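You operate a simulated robot arm through the tools that you are given. There is no shell and no other tool.

You run a simulated two-armed robot. Do the job below in one go: nothing can be reset, and whatever is moved stays where it is left.

JOB
Swap the mill's empty canister for the wheat and grind it.
Fine: all of it, into the beaker under the spout, none spilt; the empty one goes on the black plate; leave the dial; mill off after. Set down upright: oats canister.

It is judged by the outcome, as a careful person would: the job done as asked, and still so three seconds after it is handed in. It fails if anything else is knocked over, pushed out of place, dropped, spilled or broken.

ROBOT AND FRAMES
Two 7-joint arms with fingered hands on one trunk that stands fixed in place. Base frame: the origin is at the foot of the trunk, x ahead of it, y to its left, z up; the work surface is at about z = 850. Units: mm, degrees, N and s.
The left shoulder is at [53, 173, 1254], the right one opposite. With the tool pointing down near the work surface each hand reaches from about 100 to 760 mm from the base axis, measured 20 degrees to its own side. Payload 3.5 kg a hand.
Tool frame (each hand has its own): the origin (TCP) lies between the finger pads and is the grasp point; the fingertips stand 30 mm ahead of it; z points along the fingers, y is the line along which they close. The gripper opens to 104 mm; its body begins 35 mm behind the TCP. The gripper is a hand of 3 fingers: y runs from the thumb to the fingers, the wrist lies at [-15, -104, -178] in the tool frame, and closing takes about 1.5 s.
Orientation is told as [roll, pitch, yaw] about the base's x, y, z axes, in that order, counted from this pose: with the fingers straight down and the wrist toward the robot, the tool's x, y and z point along [0, 1, 0], [1, 0, 0] and [0, 0, -1] of the base frame.

CONTROLS
- The arms move only by the tool nudge_tool. It takes "left_commands", "right_commands" or both (then of equal length, played together; a hand with none holds still); each is a list of rows, each an object (a shift or turn left out is 0, a gripper value left out holds the last) with "slide": the shift along the base's x, y, z in units of 300 mm (1.0 is 300 mm), a list of three; "dr": the turn, a rotation vector about the base's x, y, z in units of 60 degrees (1.0 is 60 degrees), a list of three. In form: [{"slide": [tx, ty, tz], "dr": [rx, ry, rz]}, ...]. A call has 1 to 20 rows; each row is the pose to reach, as a shift and turn from the pose commanded when the call began. "left_jaw" and "right_jaw" are, for a hand that has rows, the gripper command, from -1 (fully open) to 1 (shut), values between in proportion, set as the call begins (left out, the last holds). A call with a number of a shift or a turn outside -1 to 1 is refused whole. A row lasts 0.2 s, in which the tool goes at most 50 mm and 8.6 degrees; a call with a longer step from one row to the next is refused whole, and so is a gripper value outside its range. Where a pose cannot be reached the arm comes as near as it can. A force on the tool above 90 N (or 10 N above the force at the start of the call, whichever is more), or a blocked arm, ends the call early, and 0.2 s more pass. The fingers move at their own pace (about 72 mm/s each) and stop on an object; they squeeze with about 32 N. The grip force told is the motor's: it shows also when the fingers shut on nothing. Time passes only in rows, and 0.2 s behind the last, so rows that repeat a pose let the fingers close. It gives the time, the measured TCP pose, the force on the tool (base axes), the opening and the grip force at its end, in the units of the frame above (readings bear some noise), with the torque about the TCP (base axes, N m) and any sound that the robot's microphone picked up.
- Cameras (640 x 400 px; columns grow to the right, rows downward): "scene" is now at [134, -37.8, 1441.2]; the picture's right is [-0.42, -0.91, 0.00], its down [-0.41, 0.19, -0.89] and it looks along [0.81, -0.38, -0.46] (base axes); focal length 214 px, centre (320, 200). "left" rides on the left gripper at [-64, -94, -117] in its tool frame; the picture's right is [-0.72, -0.33, 0.61], its down [0.64, -0.65, 0.40] and it looks along [0.27, 0.68, 0.68] (tool axes); focal length 238 px, centre (320, 200). "right" rides on the right gripper at [64, -94, -117] in its tool frame; the picture's right is [-0.72, 0.33, -0.61], its down [-0.64, -0.65, 0.40] and it looks along [-0.27, 0.68, 0.68] (tool axes); focal length 238 px, centre (320, 200). There is no depth. A picture from a camera that has moved, and an enlarged one, comes with that camera's place and axes in the base frame and with its lens.
- camera(camera): a new picture of that camera. It takes no simulated time.
- raise_lower(by): moves the trunk up (or, below 0, down) by that many mm; the arms and the scene camera ride with it, the base frame stays. It gives what a move gives, with no picture.
- hand_shape(shape, hand): the hand has 3 fingers and takes this shape, open, in about a second: jaw (thumb against the fingers, like two jaws); tri (thumb and two fingers); tip (a fingertip pinch); poke (one finger out to press); point (the index stretched); flat (the hand flat); cup (the hand cupped); fist (a fist). The gripper value then closes the fingers along that shape, each until it touches; the sizes above hold for jaw. It gives what a move gives, with no picture.
- pan_tilt(pan, tilt): turns the head with the scene camera to pan (to the left, within 86 degrees either way) and tilt (down, from -29 to 69), counted from straight ahead of the robot (the tilt from the chest, where the trunk bows). It gives what a move gives.
- enlarge(camera, box): a new picture of the part [left, top, right, bottom] of that camera's present view, enlarged. It takes no simulated time.
- sign_off(): hands the job in; it is judged then, once.

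Places have to be worked out from the pictures, the camera data and where the tool is seen. Open the grippers and draw the arms clear of the work before you hand the job in, unless the task says otherwise.

The tools are called as name(argument=value, ...) on one line, values as JSON. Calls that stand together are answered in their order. nudge_tool: Moves the arms, as the interface text tells. Its arguments: {"type":"object","properties":{"left_commands":{"type":"array"},"left_jaw":{"type":"number"},"right_commands":{"type":"array"},"right_jaw":{"type":"number"}},"required":[]} The other tools are called the same way: raise_lower (by) moves the trunk up or down; hand_shape (shape, hand) gives the hand a shape; pan_tilt (pan, tilt) turns the head that bears the scene camera; camera (camera) takes a picture; enlarge (camera, box) takes an enlarged picture of a part of a camera's view; sign_off () hands the job in.

At the start:

```text
t: 0.0
left_tcp_pos: [471.7, -23.6, 1385.4]
left_tool_rot: [0.0, 0.0, 0.0]
left_force: [-0.1, -0.8, 0.7]
left_torque: [0.0, 0.01, 0.02]
left_width: 103.3
left_finger_force: 0.0
left_shape: jaw
right_tcp_pos: [371.1, -428.8, 1207.9]
right_tool_rot: [0.0, 0.0, -0.1]
right_force: [-0.5, -0.1, 0.2]
right_torque: [-0.03, 0.02, 0.0]
right_width: 103.7
right_finger_force: 0.1
right_shape: jaw
trunk travel left (down, up): [-350.0, 404.0]
head pan, tilt (commanded): [-25.0, 27.1]
```

scene: 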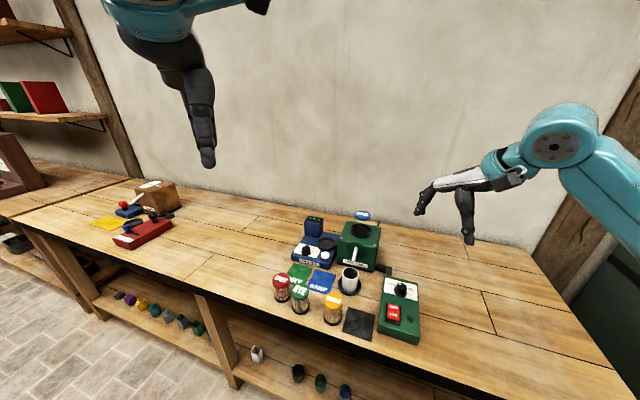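
right: 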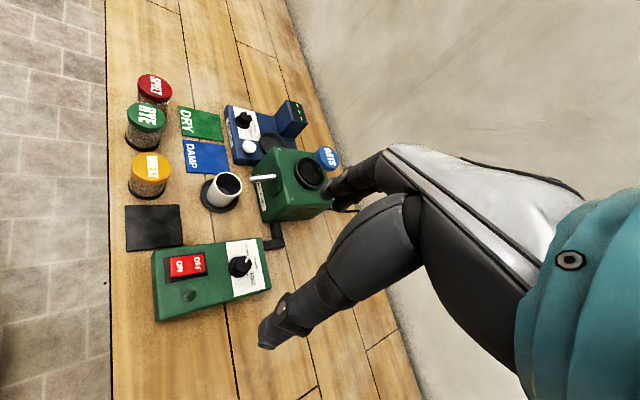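
left: 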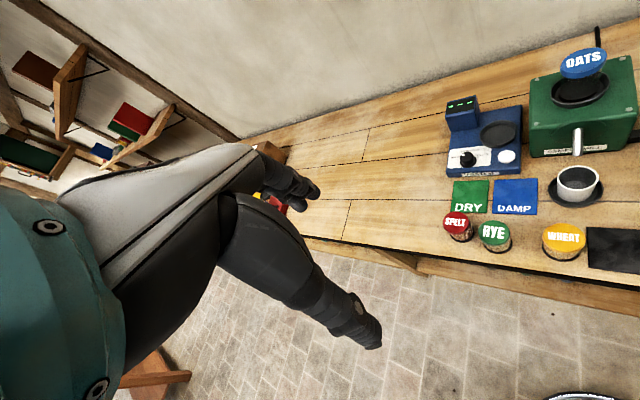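

I start by looking closer at the mill area from the scene camera, to find the canisters, the mill and the switch.

enlarge(camera="scene", box=[260, 200, 440, 350])

enlarge(camera="right", box=[110, 60, 350, 330])

enlarge(camera="left", box=[420, 20, 640, 280])

```text
2.67 times, centred on (350, 275) of scene
camera zoom: at [134.0, -37.8, 1441.2], right [-0.42, -0.91, 0.0], down [-0.41, 0.19, -0.89], along [0.81, -0.38, -0.46], focal length 572 px, centre (240, 0)
```

zoom: 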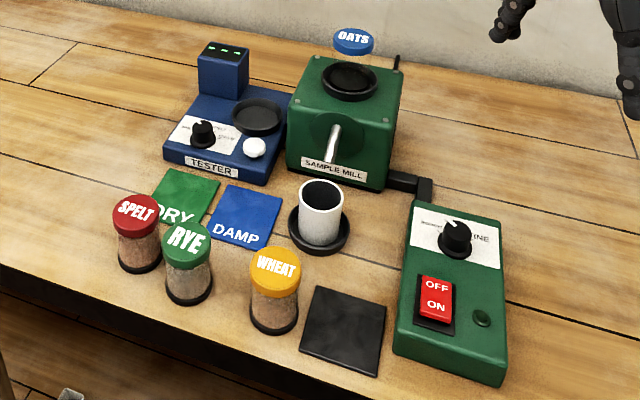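

```text
1.48 times, centred on (230, 195) of right
camera zoom: at [276.0, -365.9, 1325.8], right [0.33, -0.72, 0.61], down [-0.65, -0.64, -0.4], along [0.68, -0.27, -0.68], focal length 353 px, centre (453, 207)
```

zoom: 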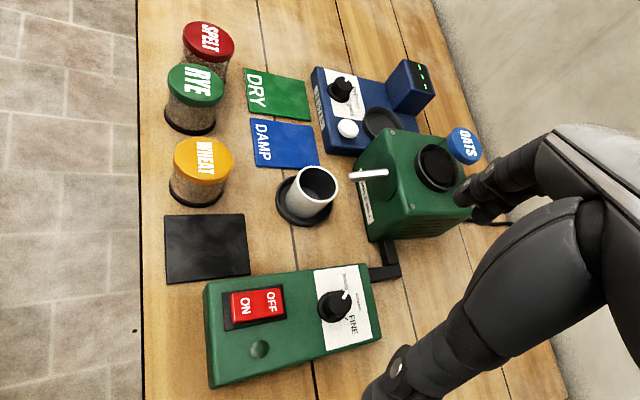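

```text
1.54 times, centred on (530, 150) of left
camera zoom: at [377.5, -87.3, 1502.1], right [-0.33, -0.72, -0.61], down [-0.65, 0.64, -0.4], along [0.68, 0.27, -0.68], focal length 367 px, centre (-3, 277)
```

zoom: 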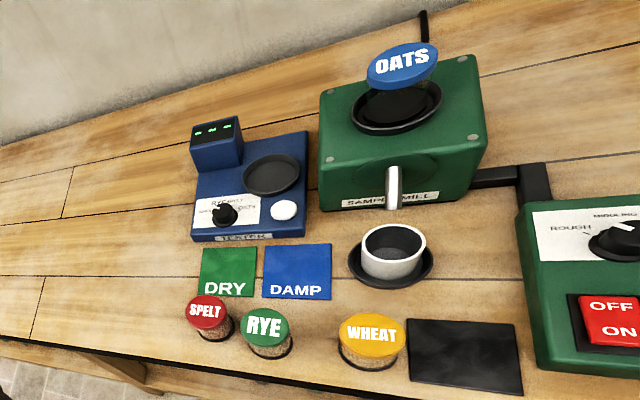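

The empty OATS canister seems to sit in the mill socket (clear glass). I zoom in on the mill, the dial/switch box and the canisters.

enlarge(camera="scene", box=[330, 200, 394, 240])

enlarge(camera="scene", box=[330, 230, 394, 310])

enlarge(camera="scene", box=[370, 270, 434, 350])

enlarge(camera="scene", box=[265, 260, 345, 330])

enlarge(camera="left", box=[520, 30, 640, 170])

enlarge(camera="right", box=[230, 110, 350, 240])

```text
10.00 times, centred on (362, 220) of scene
camera zoom: at [134.0, -37.8, 1441.2], right [-0.42, -0.91, 0.0], down [-0.41, 0.19, -0.89], along [0.81, -0.38, -0.46], focal length 2145 px, centre (-100, 0)
```

zoom: 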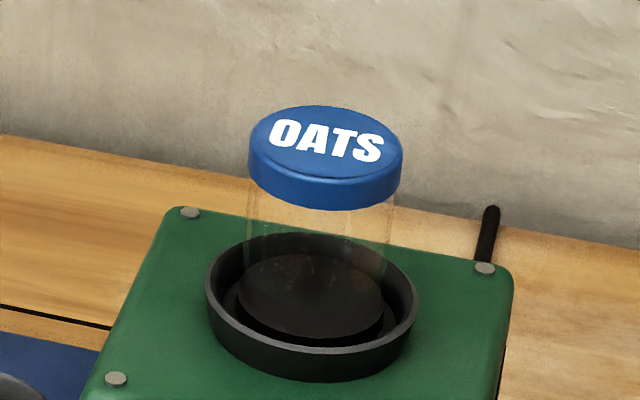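

```text
5.00 times, centred on (362, 270) of scene
camera zoom: at [134.0, -37.8, 1441.2], right [-0.42, -0.91, 0.0], down [-0.41, 0.19, -0.89], along [0.81, -0.38, -0.46], focal length 1072 px, centre (110, -150)
```

zoom: 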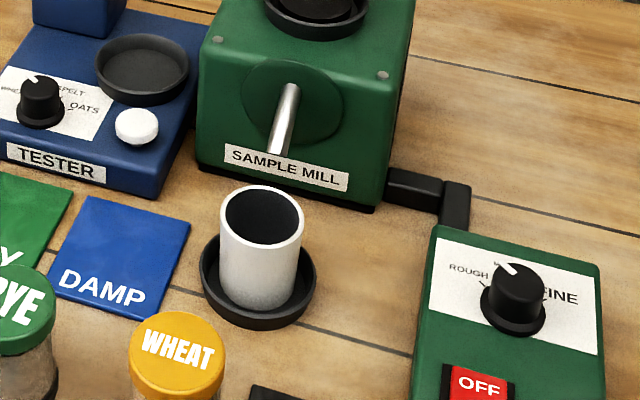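

```text
5.00 times, centred on (402, 310) of scene
camera zoom: at [134.0, -37.8, 1441.2], right [-0.42, -0.91, 0.0], down [-0.41, 0.19, -0.89], along [0.81, -0.38, -0.46], focal length 1072 px, centre (-90, -350)
```

zoom: 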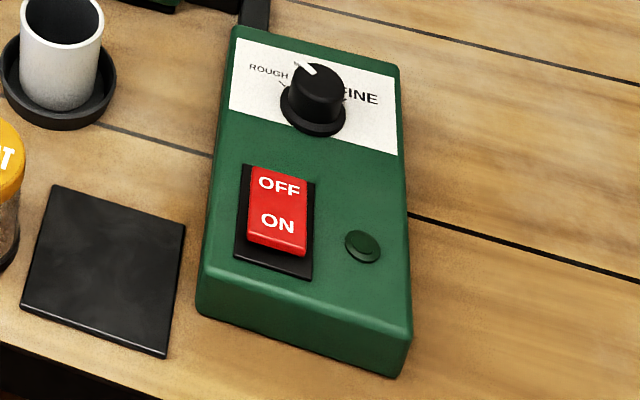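

```text
5.71 times, centred on (305, 295) of scene
camera zoom: at [134.0, -37.8, 1441.2], right [-0.42, -0.91, 0.0], down [-0.41, 0.19, -0.89], along [0.81, -0.38, -0.46], focal length 1226 px, centre (406, -343)
```

zoom: 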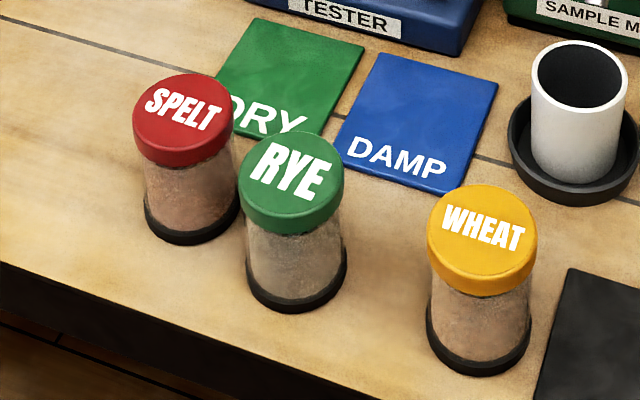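

```text
2.86 times, centred on (580, 100) of left
camera zoom: at [377.5, -87.3, 1502.1], right [-0.33, -0.72, -0.61], down [-0.65, 0.64, -0.4], along [0.68, 0.27, -0.68], focal length 681 px, centre (-423, 486)
```

zoom: 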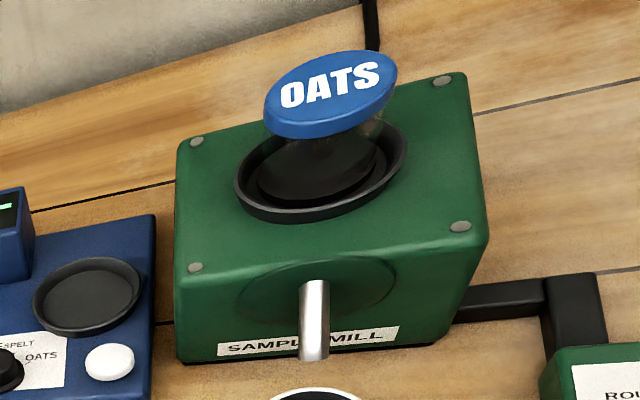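

```text
3.08 times, centred on (290, 175) of right
camera zoom: at [276.0, -365.9, 1325.8], right [0.33, -0.72, 0.61], down [-0.65, -0.64, -0.4], along [0.68, -0.27, -0.68], focal length 733 px, centre (412, 277)
```

zoom: 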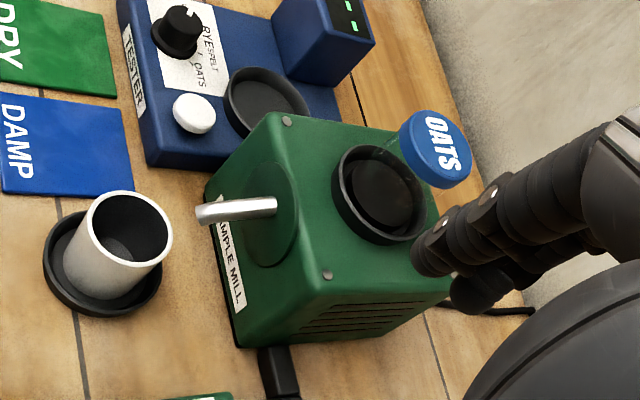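

The canisters sit upright, lid up; the oats one is empty in the mill's ring. I zoom on the dial and switch and on the spout/beaker from the other cameras to check alignment.

enlarge(camera="right", box=[150, 230, 280, 320])

enlarge(camera="right", box=[195, 150, 285, 220])

enlarge(camera="left", box=[540, 110, 640, 220])

enlarge(camera="scene", box=[380, 275, 420, 305])

```text
4.44 times, centred on (215, 275) of right
camera zoom: at [276.0, -365.9, 1325.8], right [0.33, -0.72, 0.61], down [-0.65, -0.64, -0.4], along [0.68, -0.27, -0.68], focal length 1059 px, centre (787, -133)
```

zoom: 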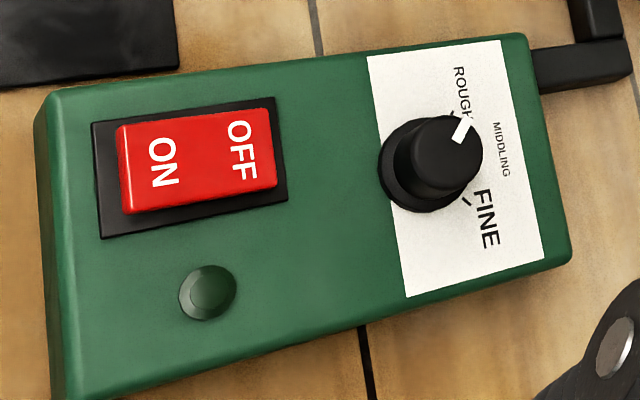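

```text
5.71 times, centred on (240, 185) of right
camera zoom: at [276.0, -365.9, 1325.8], right [0.33, -0.72, 0.61], down [-0.65, -0.64, -0.4], along [0.68, -0.27, -0.68], focal length 1362 px, centre (777, 286)
```

zoom: 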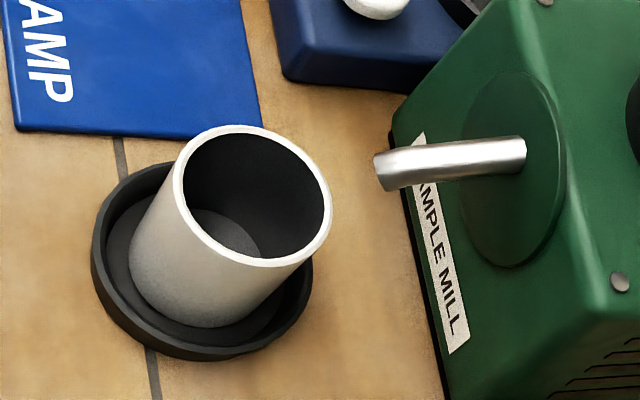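

```text
3.64 times, centred on (590, 165) of left
camera zoom: at [377.5, -87.3, 1502.1], right [-0.33, -0.72, -0.61], down [-0.65, 0.64, -0.4], along [0.68, 0.27, -0.68], focal length 867 px, centre (-662, 327)
```

zoom: 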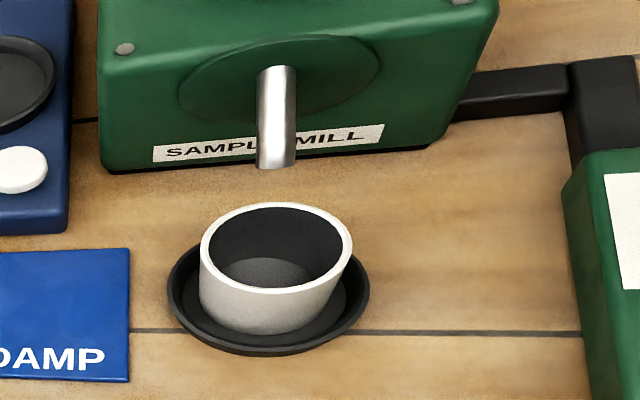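

```text
13.33 times, centred on (400, 290) of scene
camera zoom: at [134.0, -37.8, 1441.2], right [-0.42, -0.91, 0.0], down [-0.41, 0.19, -0.89], along [0.81, -0.38, -0.46], focal length 2860 px, centre (-747, -1000)
```

zoom: 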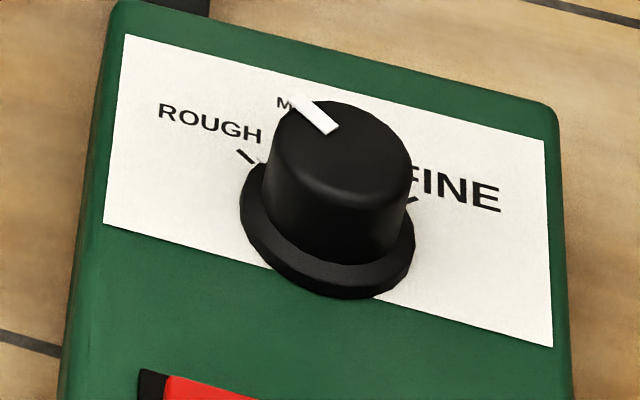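

The dial already stands where it is (I'll leave it alone), the mill is OFF, and triangulation puts the oats canister at about [650, -443], lid top z≈1057; wheat at about [476, -239], lid top z≈933; black plate at about [436, -301]. The spout tip [575, -368, 941] points down into the beaker at [551, -343]. I move the open right hand above the oats canister.

nudge_tool(right_commands=[{"slide": [0.116, -0.006, 0.0], "dr": [0, 0, -0.05]}, {"slide": [0.232, -0.012, 0.0], "dr": [0, 0, -0.1]}, {"slide": [0.349, -0.018, 0.0], "dr": [0, 0, -0.15]}, {"slide": [0.465, -0.024, 0.0], "dr": [0, 0, -0.2]}, {"slide": [0.581, -0.03, 0.0], "dr": [0, 0, -0.25]}, {"slide": [0.698, -0.036, 0.0], "dr": [0, 0, -0.3]}, {"slide": [0.814, -0.042, 0.0], "dr": [0, 0, -0.35]}, {"slide": [0.93, -0.048, -0.05], "dr": [0, 0, -0.4]}, {"slide": [0.93, -0.048, -0.1], "dr": [0, 0, -0.4]}, {"slide": [0.93, -0.048, -0.1], "dr": [0, 0, -0.4]}], right_jaw=-1)

camera(camera="scene")

camera(camera="right")

camera(camera="left")

```text
t: 2.2
left_tcp_pos: [473.0, -23.5, 1386.1]
left_tool_rot: [0.0, 0.0, -0.1]
left_force: [-0.3, 0.1, -0.8]
left_torque: [0.01, 0.0, -0.01]
left_width: 103.6
left_finger_force: 0.0
left_shape: jaw
right_tcp_pos: [650.1, -443.5, 1178.5]
right_tool_rot: [0.0, 0.0, -23.9]
right_force: [-0.2, 0.1, 0.9]
right_torque: [-0.01, 0.03, -0.01]
right_width: 103.3
right_finger_force: 0.0
right_shape: jaw
trunk travel left (down, up): [-350.0, 404.0]
head pan, tilt (commanded): [-25.0, 27.1]
```

```text
taken
camera scene: at [134.5, -37.5, 1441.1], right [-0.42, -0.91, 0.0], down [-0.41, 0.19, -0.89], along [0.81, -0.38, -0.46], focal length 214 px, centre (320, 200)
```

scene: 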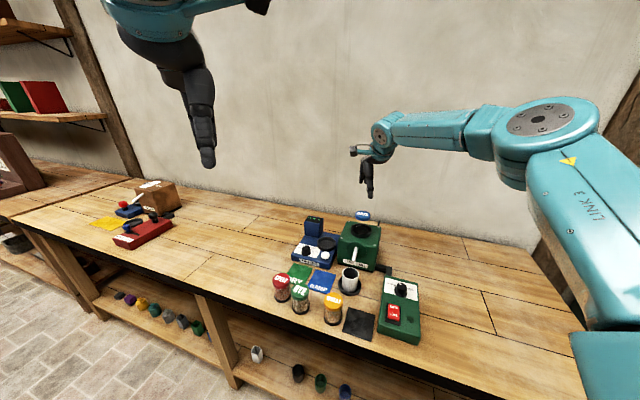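

```text
taken
camera right: at [589.8, -347.1, 1294.8], right [0.01, -0.79, 0.61], down [-0.86, -0.32, -0.4], along [0.52, -0.52, -0.68], focal length 238 px, centre (320, 200)
```

right: 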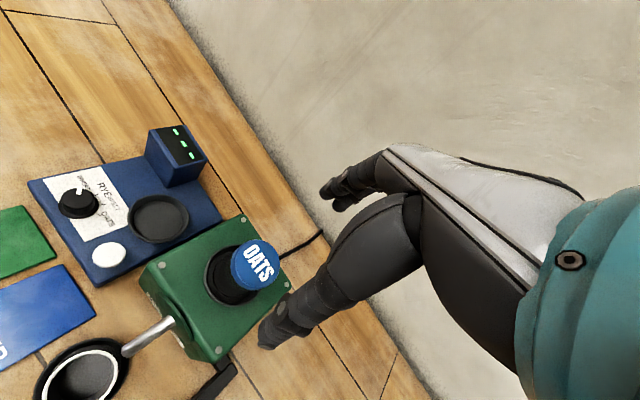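

```text
taken
camera left: at [377.9, -87.0, 1502.0], right [-0.33, -0.72, -0.61], down [-0.65, 0.64, -0.4], along [0.68, 0.27, -0.68], focal length 238 px, centre (320, 200)
```

left: 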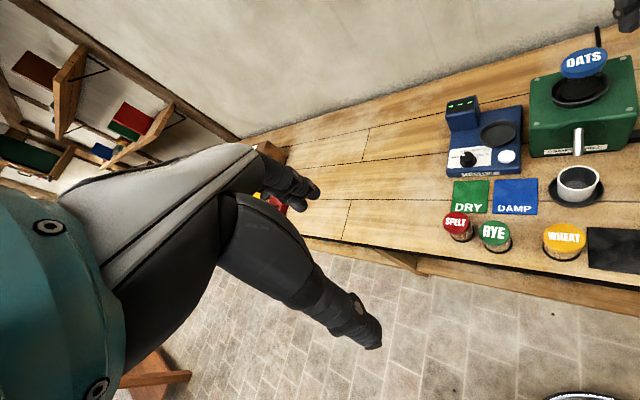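

The hand is above the mill at [650, -443, 1178]. I zoom in with the hand camera and scene camera to refine the oats canister position.

enlarge(camera="right", box=[190, 215, 290, 315])

enlarge(camera="scene", box=[330, 165, 400, 245])

enlarge(camera="right", box=[20, 290, 220, 400])

```text
4.00 times, centred on (240, 265) of right
camera zoom: at [589.8, -347.1, 1294.8], right [0.01, -0.79, 0.61], down [-0.86, -0.32, -0.4], along [0.52, -0.52, -0.68], focal length 953 px, centre (640, -60)
```

zoom: 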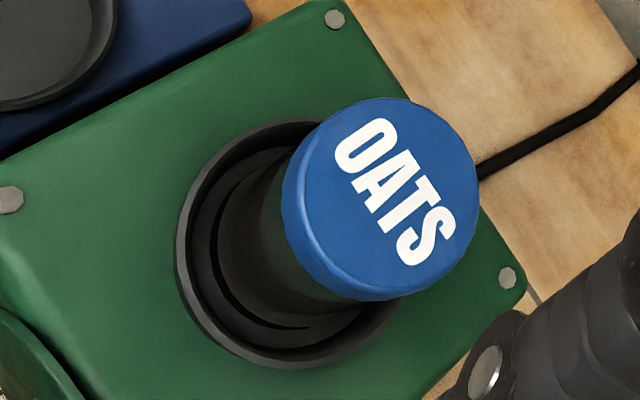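

```text
5.00 times, centred on (365, 205) of scene
camera zoom: at [134.5, -37.5, 1441.1], right [-0.42, -0.91, 0.0], down [-0.41, 0.19, -0.89], along [0.81, -0.38, -0.46], focal length 1072 px, centre (95, 175)
```

zoom: 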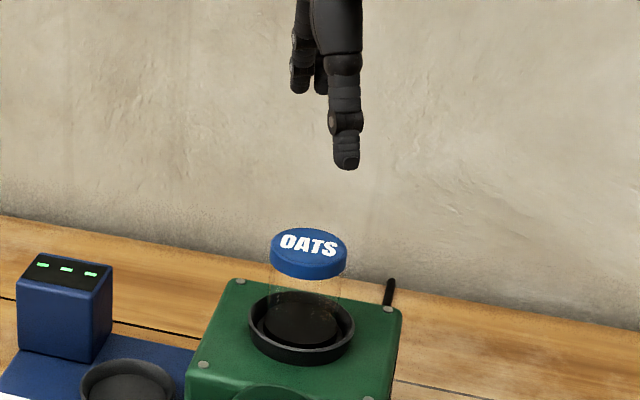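

```text
3.20 times, centred on (120, 345) of right
camera zoom: at [589.8, -347.1, 1294.8], right [0.01, -0.79, 0.61], down [-0.86, -0.32, -0.4], along [0.52, -0.52, -0.68], focal length 763 px, centre (960, -264)
```

zoom: 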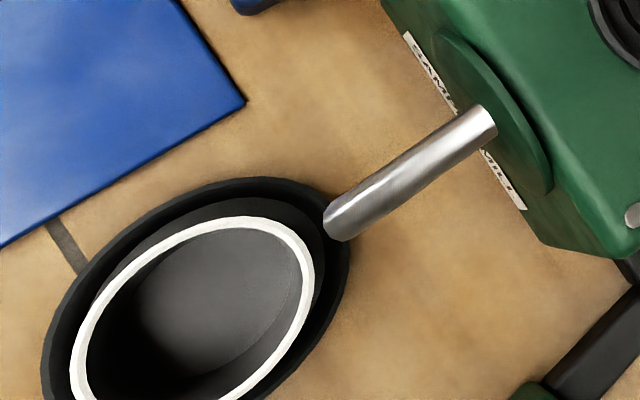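

With more exact camera axes I get the oats lid at about [662, -451], top z≈1048, ring rim z≈980. I centre over it and come down so the fingertips are just above the lid, then check.

nudge_tool(right_commands=[{"slide": [0.041, -0.028, 0.0]}, {"slide": [0.041, -0.028, -0.1]}, {"slide": [0.041, -0.028, -0.2]}, {"slide": [0.041, -0.028, -0.3]}, {"slide": [0.041, -0.028, -0.3]}])

enlarge(camera="scene", box=[330, 165, 400, 245])

camera(camera="right")

enlarge(camera="left", box=[540, 0, 640, 120])

```text
t: 3.4
left_tcp_pos: [472.7, -22.9, 1386.3]
left_tool_rot: [0.1, 0.0, -0.1]
left_force: [-0.3, 0.4, 0.1]
left_torque: [-0.01, 0.0, 0.03]
left_width: 103.6
left_finger_force: 0.1
left_shape: jaw
right_tcp_pos: [661.0, -451.2, 1088.3]
right_tool_rot: [-0.1, 0.1, -24.0]
right_force: [-0.7, 0.1, -0.8]
right_torque: [0.0, 0.01, 0.01]
right_width: 103.7
right_finger_force: 0.1
right_shape: jaw
trunk travel left (down, up): [-350.0, 404.0]
head pan, tilt (commanded): [-25.0, 27.1]
```

```text
5.00 times, centred on (365, 205) of scene
camera zoom: at [133.8, -37.5, 1441.2], right [-0.42, -0.91, 0.0], down [-0.41, 0.19, -0.89], along [0.81, -0.38, -0.46], focal length 1072 px, centre (95, 175)
```

zoom: 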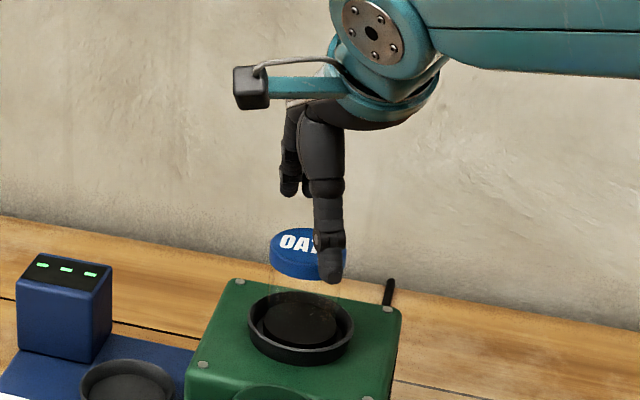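

```text
taken
camera right: at [601.4, -355.1, 1205.2], right [0.01, -0.79, 0.61], down [-0.86, -0.32, -0.4], along [0.52, -0.52, -0.68], focal length 238 px, centre (320, 200)
```

right: 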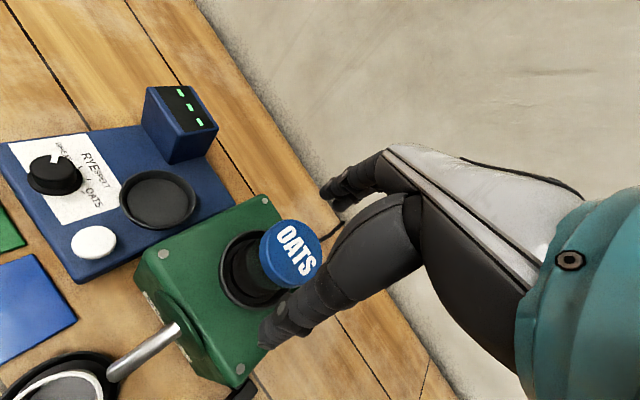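

```text
3.33 times, centred on (590, 60) of left
camera zoom: at [377.2, -87.0, 1502.2], right [-0.33, -0.72, -0.61], down [-0.65, 0.64, -0.4], along [0.68, 0.27, -0.68], focal length 794 px, centre (-580, 667)
```

zoom: 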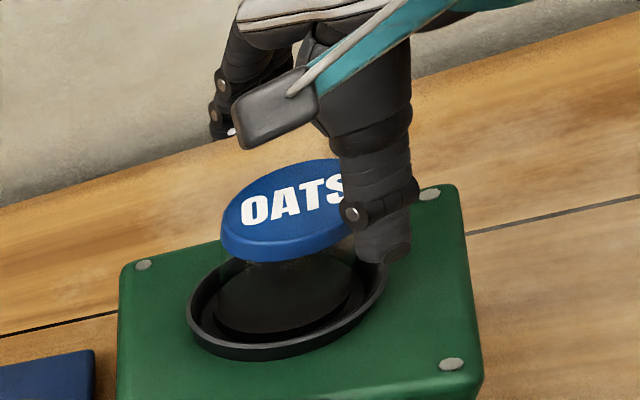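

The open fingers straddle the lid as expected. I lower to TCP z≈1034 and close on the lid.

nudge_tool(right_commands=[{"slide": [0, 0, -0.06]}, {"slide": [0, 0, -0.12]}, {"slide": [0, 0, -0.18]}, {"slide": [0, 0, -0.18]}])

enlarge(camera="left", box=[540, 0, 640, 120])

enlarge(camera="right", box=[200, 150, 400, 350])

```text
t: 4.4
left_tcp_pos: [472.3, -22.9, 1385.8]
left_tool_rot: [-0.1, -0.1, 0.0]
left_force: [-1.0, 0.1, 0.0]
left_torque: [0.0, 0.03, 0.02]
left_width: 103.7
left_finger_force: 0.1
left_shape: jaw
right_tcp_pos: [660.1, -452.5, 1034.0]
right_tool_rot: [0.0, 0.0, -24.0]
right_force: [-0.4, -0.5, 0.4]
right_torque: [-0.02, -0.02, 0.0]
right_width: 103.8
right_finger_force: 0.0
right_shape: jaw
trunk travel left (down, up): [-350.0, 404.0]
head pan, tilt (commanded): [-25.0, 27.1]
```

```text
3.33 times, centred on (590, 60) of left
camera zoom: at [377.2, -87.4, 1502.2], right [-0.33, -0.72, -0.61], down [-0.65, 0.64, -0.4], along [0.68, 0.27, -0.68], focal length 794 px, centre (-580, 667)
```

zoom: 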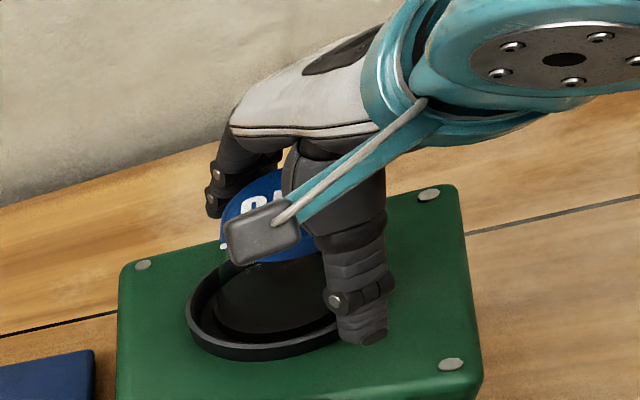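

```text
2.00 times, centred on (300, 250) of right
camera zoom: at [600.3, -355.4, 1151.2], right [0.01, -0.79, 0.61], down [-0.86, -0.32, -0.4], along [0.52, -0.52, -0.68], focal length 477 px, centre (360, 100)
```

zoom: 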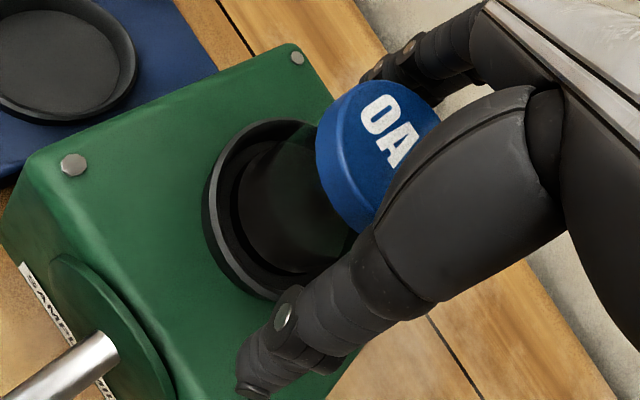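

The lid lies centred between thumb and fingers. I close the right hand on it.

nudge_tool(right_commands=[{"slide": [0, 0, 0]}, {"slide": [0, 0, 0]}, {"slide": [0, 0, 0]}, {"slide": [0, 0, 0]}, {"slide": [0, 0, 0]}, {"slide": [0, 0, 0]}, {"slide": [0, 0, 0]}, {"slide": [0, 0, 0]}], right_jaw=1)

enlarge(camera="left", box=[540, 0, 640, 120])

enlarge(camera="right", box=[200, 150, 400, 350])

enlarge(camera="scene", box=[330, 165, 400, 245])

```text
t: 6.2
left_tcp_pos: [472.9, -23.4, 1385.7]
left_tool_rot: [0.0, -0.1, 0.0]
left_force: [0.2, 0.1, -0.2]
left_torque: [-0.01, -0.02, -0.04]
left_width: 103.6
left_finger_force: 0.1
left_shape: jaw
right_tcp_pos: [660.1, -452.7, 1033.3]
right_tool_rot: [0.0, 0.0, -24.0]
right_force: [-0.8, 0.2, -0.2]
right_torque: [0.04, 0.01, 0.0]
right_width: 45.1
right_finger_force: 31.5
right_shape: jaw
trunk travel left (down, up): [-350.0, 404.0]
head pan, tilt (commanded): [-25.0, 27.1]
```

```text
3.33 times, centred on (590, 60) of left
camera zoom: at [377.5, -87.3, 1502.1], right [-0.33, -0.72, -0.61], down [-0.65, 0.64, -0.4], along [0.68, 0.27, -0.68], focal length 794 px, centre (-580, 667)
```

zoom: 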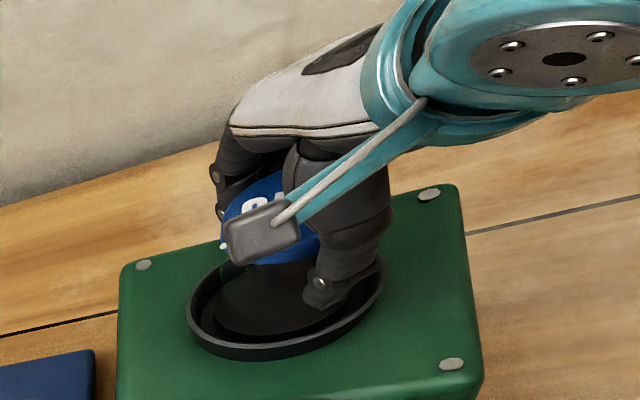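

```text
2.00 times, centred on (300, 250) of right
camera zoom: at [600.6, -355.3, 1151.2], right [0.01, -0.79, 0.61], down [-0.86, -0.32, -0.4], along [0.52, -0.52, -0.68], focal length 477 px, centre (360, 100)
```

zoom: 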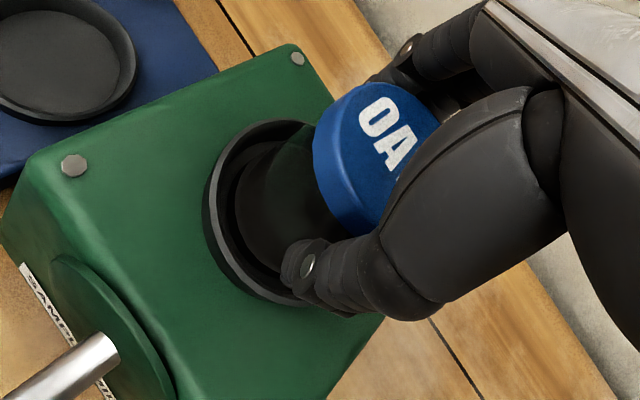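

```text
5.00 times, centred on (365, 205) of scene
camera zoom: at [134.1, -37.9, 1441.2], right [-0.42, -0.91, 0.0], down [-0.41, 0.19, -0.89], along [0.81, -0.38, -0.46], focal length 1072 px, centre (95, 175)
```

zoom: 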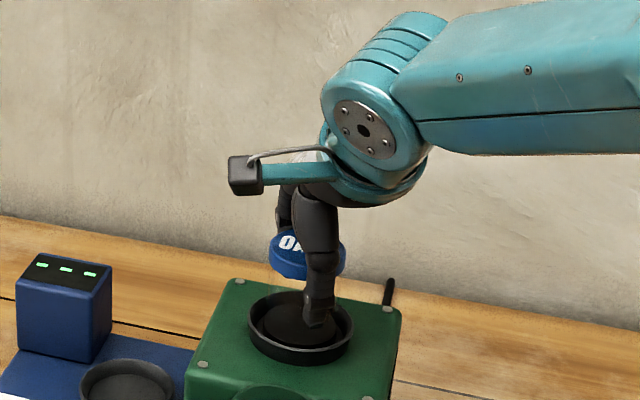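

The grip holds (45 mm, 31 N). I lift straight up slowly to bring the oats canister out of the ring.

nudge_tool(right_commands=[{"slide": [0, 0, 0.02]}, {"slide": [0, 0, 0.05]}, {"slide": [0, 0, 0.1]}, {"slide": [0, 0, 0.15]}, {"slide": [0, 0, 0.2]}, {"slide": [0, 0, 0.26]}, {"slide": [0, 0, 0.32]}, {"slide": [0, 0, 0.32]}])

enlarge(camera="scene", box=[330, 165, 400, 245])

enlarge(camera="right", box=[200, 150, 400, 350])

```text
t: 8.0
left_tcp_pos: [473.9, -23.5, 1385.5]
left_tool_rot: [0.1, 0.0, 0.0]
left_force: [-0.3, 0.5, 0.3]
left_torque: [-0.02, 0.01, 0.0]
left_width: 103.4
left_finger_force: 0.1
left_shape: jaw
right_tcp_pos: [660.8, -453.1, 1131.6]
right_tool_rot: [-0.1, -0.1, -24.1]
right_force: [0.0, -0.4, -2.0]
right_torque: [-0.03, 0.01, -0.02]
right_width: 45.4
right_finger_force: 31.8
right_shape: jaw
trunk travel left (down, up): [-350.0, 404.0]
head pan, tilt (commanded): [-25.0, 27.1]
```

```text
5.00 times, centred on (365, 205) of scene
camera zoom: at [134.4, -38.0, 1441.1], right [-0.42, -0.91, 0.0], down [-0.41, 0.19, -0.89], along [0.81, -0.38, -0.46], focal length 1072 px, centre (95, 175)
```

zoom: 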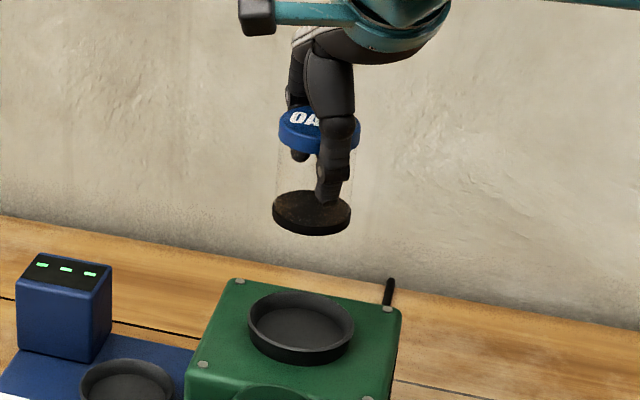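

```text
2.00 times, centred on (300, 250) of right
camera zoom: at [601.7, -355.6, 1248.1], right [0.01, -0.79, 0.61], down [-0.86, -0.32, -0.4], along [0.52, -0.52, -0.68], focal length 477 px, centre (360, 100)
```

zoom: 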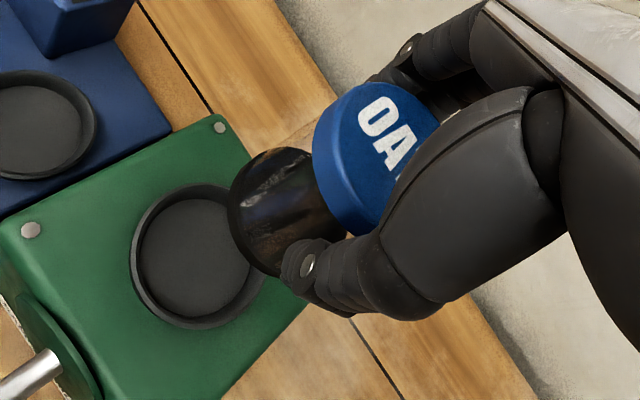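

The oats canister is out (about 2 N, empty). I carry it level to above the black plate at about [432, -300], turning the hand to yaw -40° so the fingers run between the wheat canister and the control box.

nudge_tool(right_commands=[{"slide": [-0.05, 0.033, 0.01], "dr": [0, 0, -0.02]}, {"slide": [-0.145, 0.096, 0.01], "dr": [0, 0, -0.05]}, {"slide": [-0.25, 0.165, 0.01], "dr": [0, 0, -0.09]}, {"slide": [-0.36, 0.238, 0.01], "dr": [0, 0, -0.13]}, {"slide": [-0.47, 0.31, 0.01], "dr": [0, 0, -0.17]}, {"slide": [-0.57, 0.376, 0.01], "dr": [0, 0, -0.21]}, {"slide": [-0.66, 0.436, 0.01], "dr": [0, 0, -0.24]}, {"slide": [-0.73, 0.482, 0.01], "dr": [0, 0, -0.26]}, {"slide": [-0.765, 0.505, 0.0], "dr": [0, 0, -0.267]}, {"slide": [-0.765, 0.505, -0.06], "dr": [0, 0, -0.267]}, {"slide": [-0.765, 0.505, -0.15], "dr": [0, 0, -0.267]}, {"slide": [-0.765, 0.505, -0.25], "dr": [0, 0, -0.267]}, {"slide": [-0.765, 0.505, -0.35], "dr": [0, 0, -0.267]}, {"slide": [-0.765, 0.505, -0.43], "dr": [0, 0, -0.267]}, {"slide": [-0.765, 0.505, -0.467], "dr": [0, 0, -0.267]}, {"slide": [-0.765, 0.505, -0.467], "dr": [0, 0, -0.267]}])

camera(camera="scene")

camera(camera="right")

enlarge(camera="scene", box=[300, 230, 440, 350])

```text
t: 11.4
left_tcp_pos: [472.7, -23.6, 1385.6]
left_tool_rot: [0.0, 0.0, 0.1]
left_force: [-0.8, -0.2, -0.5]
left_torque: [-0.02, -0.04, 0.01]
left_width: 103.9
left_finger_force: 0.1
left_shape: jaw
right_tcp_pos: [432.1, -300.1, 989.7]
right_tool_rot: [0.0, 0.0, -40.0]
right_force: [-0.6, 0.1, -2.8]
right_torque: [-0.02, 0.04, 0.01]
right_width: 45.1
right_finger_force: 31.6
right_shape: jaw
trunk travel left (down, up): [-350.0, 404.0]
head pan, tilt (commanded): [-25.0, 27.1]
```

```text
taken
camera scene: at [134.2, -37.8, 1441.2], right [-0.42, -0.91, 0.0], down [-0.41, 0.19, -0.89], along [0.81, -0.38, -0.46], focal length 214 px, centre (320, 200)
```

scene: 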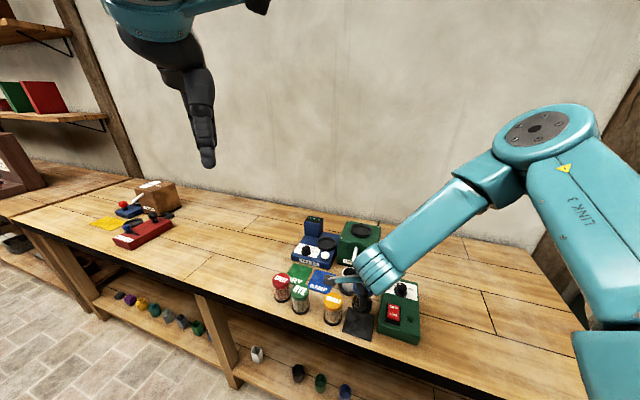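

```text
taken
camera right: at [400.2, -191.0, 1107.4], right [-0.21, -0.76, 0.61], down [-0.91, -0.07, -0.4], along [0.35, -0.65, -0.68], focal length 238 px, centre (320, 200)
```

right: 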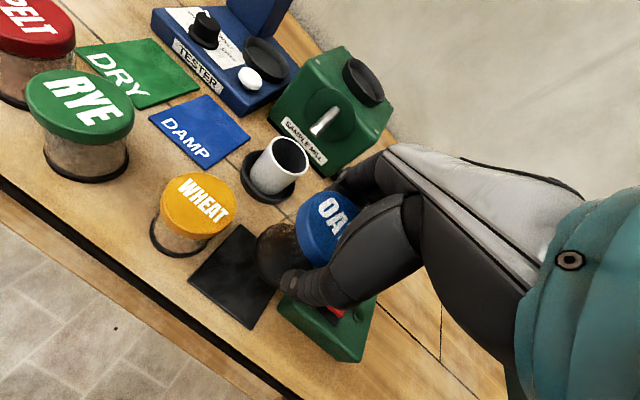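

```text
3.33 times, centred on (370, 290) of scene
camera zoom: at [134.2, -37.8, 1441.2], right [-0.42, -0.91, 0.0], down [-0.41, 0.19, -0.89], along [0.81, -0.38, -0.46], focal length 715 px, centre (153, -100)
```

zoom: 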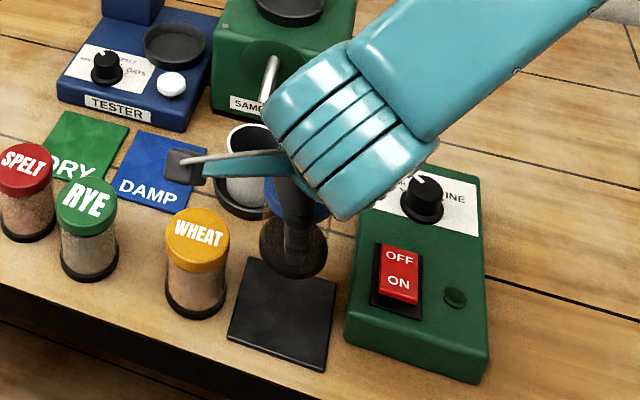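

The canister is centred over the plate, base about 57 mm below the TCP (base z≈932). I lower to TCP z≈925 and check the gap.

nudge_tool(right_commands=[{"slide": [0, 0, -0.05]}, {"slide": [0, 0, -0.11]}, {"slide": [0, 0, -0.17]}, {"slide": [0, 0, -0.205]}, {"slide": [0, 0, -0.217]}, {"slide": [0, 0, -0.217]}])

enlarge(camera="scene", box=[320, 260, 400, 345])

enlarge(camera="right", box=[170, 170, 370, 370])

camera(camera="left")

```text
t: 12.8
left_tcp_pos: [472.8, -22.7, 1385.4]
left_tool_rot: [0.0, 0.0, 0.0]
left_force: [0.3, -0.3, -0.4]
left_torque: [-0.03, 0.0, -0.01]
left_width: 103.7
left_finger_force: 0.1
left_shape: jaw
right_tcp_pos: [432.4, -299.8, 924.8]
right_tool_rot: [0.0, 0.0, -40.0]
right_force: [-0.7, 0.2, -2.2]
right_torque: [-0.03, 0.02, 0.01]
right_width: 45.1
right_finger_force: 32.0
right_shape: jaw
trunk travel left (down, up): [-350.0, 404.0]
head pan, tilt (commanded): [-25.0, 27.1]
```

```text
4.71 times, centred on (360, 302) of scene
camera zoom: at [134.1, -37.8, 1441.2], right [-0.42, -0.91, 0.0], down [-0.41, 0.19, -0.89], along [0.81, -0.38, -0.46], focal length 1009 px, centre (132, -282)
```

zoom: 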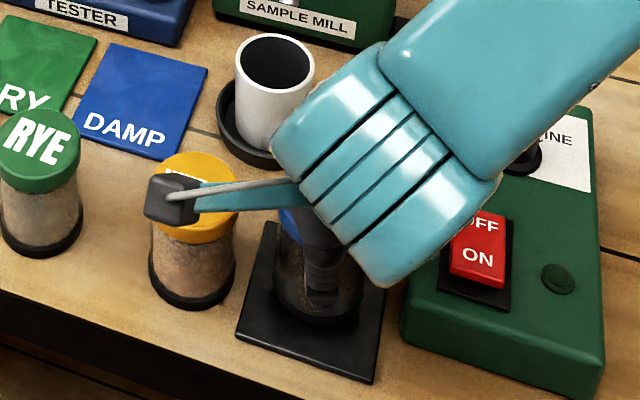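

```text
2.00 times, centred on (270, 270) of right
camera zoom: at [401.4, -190.9, 1042.9], right [-0.21, -0.76, 0.61], down [-0.91, -0.07, -0.4], along [0.35, -0.65, -0.68], focal length 477 px, centre (420, 60)
```

zoom: 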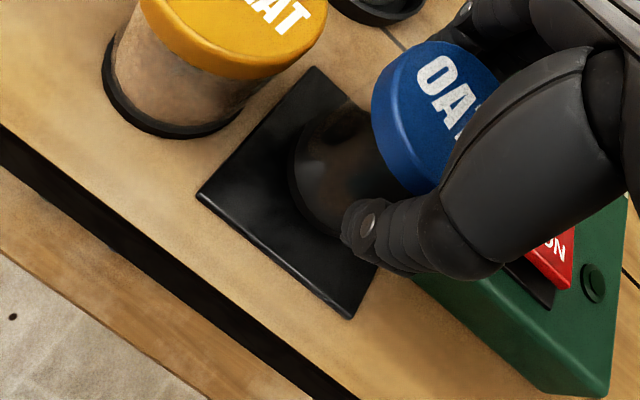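

```text
taken
camera left: at [377.6, -87.3, 1502.1], right [-0.33, -0.72, -0.61], down [-0.65, 0.64, -0.4], along [0.68, 0.27, -0.68], focal length 238 px, centre (320, 200)
```

left: 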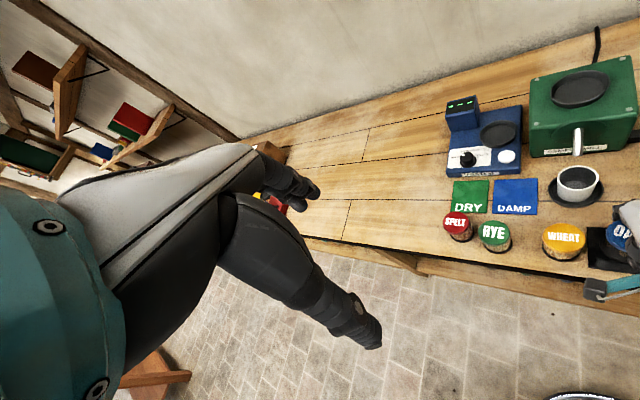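

About 14 mm of gap remains by my estimate. I lower in small steps and watch the force.

nudge_tool(right_commands=[{"slide": [0, 0, -0.01]}, {"slide": [0, 0, -0.02]}, {"slide": [0, 0, -0.028]}, {"slide": [0, 0, -0.034]}, {"slide": [0, 0, -0.034]}])

enlarge(camera="right", box=[170, 170, 370, 370])

enlarge(camera="scene", box=[335, 285, 390, 335])

```text
t: 14.0
left_tcp_pos: [471.8, -23.1, 1385.5]
left_tool_rot: [0.0, 0.0, -0.1]
left_force: [0.4, -0.2, -0.1]
left_torque: [0.02, 0.01, 0.02]
left_width: 103.9
left_finger_force: 0.1
left_shape: jaw
right_tcp_pos: [431.9, -300.6, 915.4]
right_tool_rot: [0.0, 0.0, -40.0]
right_force: [0.0, 0.3, -0.5]
right_torque: [0.02, 0.03, -0.01]
right_width: 45.1
right_finger_force: 31.8
right_shape: jaw
trunk travel left (down, up): [-350.0, 404.0]
head pan, tilt (commanded): [-25.0, 27.1]
```

```text
2.00 times, centred on (270, 270) of right
camera zoom: at [400.3, -191.5, 1032.3], right [-0.21, -0.76, 0.61], down [-0.91, -0.07, -0.4], along [0.35, -0.65, -0.68], focal length 477 px, centre (420, 60)
```

zoom: 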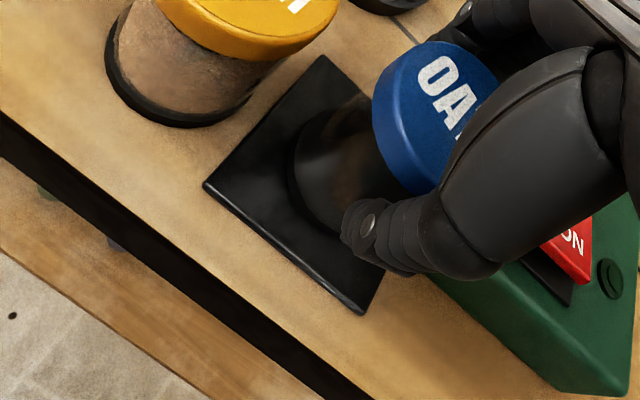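

```text
8.00 times, centred on (362, 310) of scene
camera zoom: at [134.1, -37.8, 1441.2], right [-0.42, -0.91, 0.0], down [-0.41, 0.19, -0.89], along [0.81, -0.38, -0.46], focal length 1716 px, centre (-20, -680)
```

zoom: 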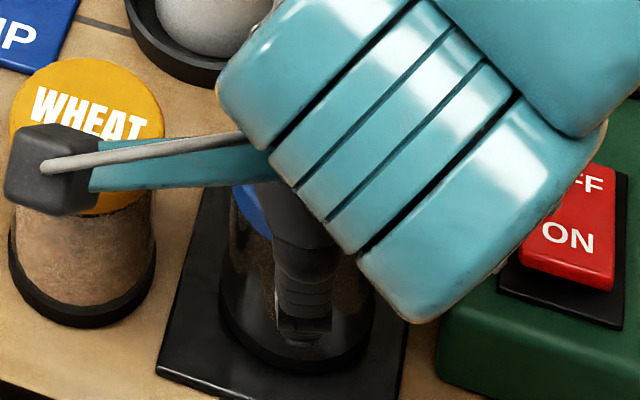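

The downward force dropped from 2.2 to 0.5 N, so the base is just touching. I go 2 mm further and read again.

nudge_tool(right_commands=[{"slide": [0, 0, -0.003]}, {"slide": [0, 0, -0.006]}, {"slide": [0, 0, -0.006]}])

```text
t: 14.8
left_tcp_pos: [470.6, -22.2, 1386.7]
left_tool_rot: [-0.1, 0.0, 0.0]
left_force: [-0.2, 0.3, 0.2]
left_torque: [0.0, 0.01, 0.0]
left_width: 103.5
left_finger_force: 0.1
left_shape: jaw
right_tcp_pos: [431.3, -300.2, 913.7]
right_tool_rot: [0.0, 0.0, -40.1]
right_force: [-1.4, -0.8, 7.5]
right_torque: [-0.02, 0.02, -0.03]
right_width: 45.0
right_finger_force: 31.7
right_shape: jaw
trunk travel left (down, up): [-350.0, 404.0]
head pan, tilt (commanded): [-25.0, 27.1]
```

Contact is firm (7.5 N up): the canister stands on the plate. I ease up 1.5 mm and open the hand.

nudge_tool(right_commands=[{"slide": [0, 0, 0.005]}, {"slide": [0, 0, 0.005]}])

nudge_tool(right_commands=[{"slide": [0, 0, 0]}, {"slide": [0, 0, 0]}, {"slide": [0, 0, 0]}, {"slide": [0, 0, 0]}, {"slide": [0, 0, 0]}, {"slide": [0, 0, 0]}, {"slide": [0, 0, 0]}], right_jaw=-0.9)

enlarge(camera="right", box=[170, 170, 370, 370])

enlarge(camera="scene", box=[320, 260, 400, 345])

```text
t: 15.4
left_tcp_pos: [473.0, -23.8, 1385.7]
left_tool_rot: [0.0, 0.0, 0.0]
left_force: [-0.6, 0.5, -0.6]
left_torque: [0.01, 0.02, -0.04]
left_width: 103.5
left_finger_force: 0.0
left_shape: jaw
right_tcp_pos: [431.5, -302.4, 914.5]
right_tool_rot: [0.0, 0.0, -40.0]
right_force: [1.2, 0.6, 0.4]
right_torque: [-0.02, -0.07, 0.01]
right_width: 45.0
right_finger_force: 31.7
right_shape: jaw
trunk travel left (down, up): [-350.0, 404.0]
head pan, tilt (commanded): [-25.0, 27.1]
```

```text
t: 17.0
left_tcp_pos: [471.7, -23.3, 1385.7]
left_tool_rot: [0.0, 0.0, 0.0]
left_force: [-0.2, -0.1, 0.5]
left_torque: [-0.02, -0.04, 0.02]
left_width: 103.4
left_finger_force: 0.2
left_shape: jaw
right_tcp_pos: [432.0, -301.3, 914.6]
right_tool_rot: [0.0, 0.0, -40.0]
right_force: [-0.5, -0.2, 0.4]
right_torque: [-0.01, -0.02, -0.02]
right_width: 98.3
right_finger_force: 0.0
right_shape: jaw
trunk travel left (down, up): [-350.0, 404.0]
head pan, tilt (commanded): [-25.0, 27.1]
```

```text
2.00 times, centred on (270, 270) of right
camera zoom: at [400.6, -191.6, 1032.5], right [-0.21, -0.76, 0.61], down [-0.91, -0.07, -0.4], along [0.35, -0.65, -0.68], focal length 477 px, centre (420, 60)
```

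zoom: 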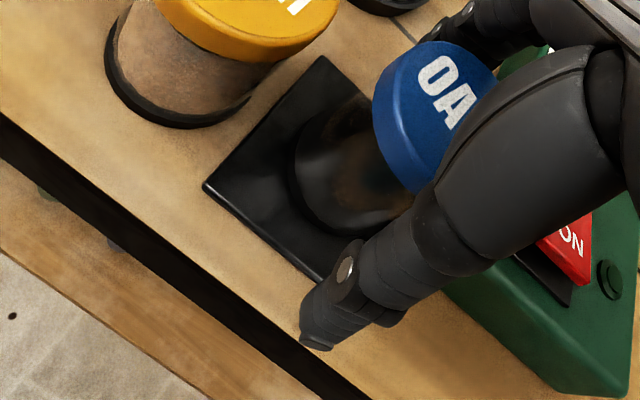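

```text
4.71 times, centred on (360, 302) of scene
camera zoom: at [134.0, -37.8, 1441.2], right [-0.42, -0.91, 0.0], down [-0.41, 0.19, -0.89], along [0.81, -0.38, -0.46], focal length 1009 px, centre (132, -282)
```

zoom: 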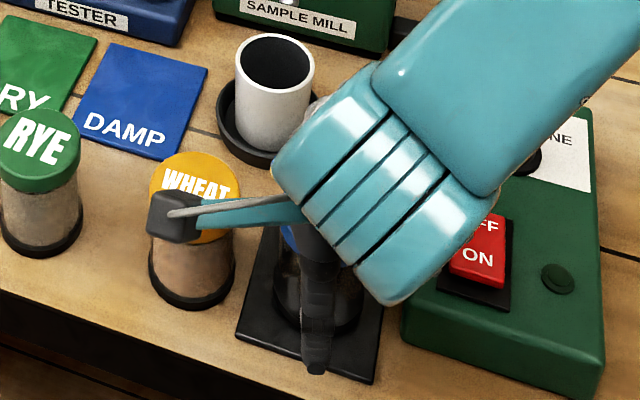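

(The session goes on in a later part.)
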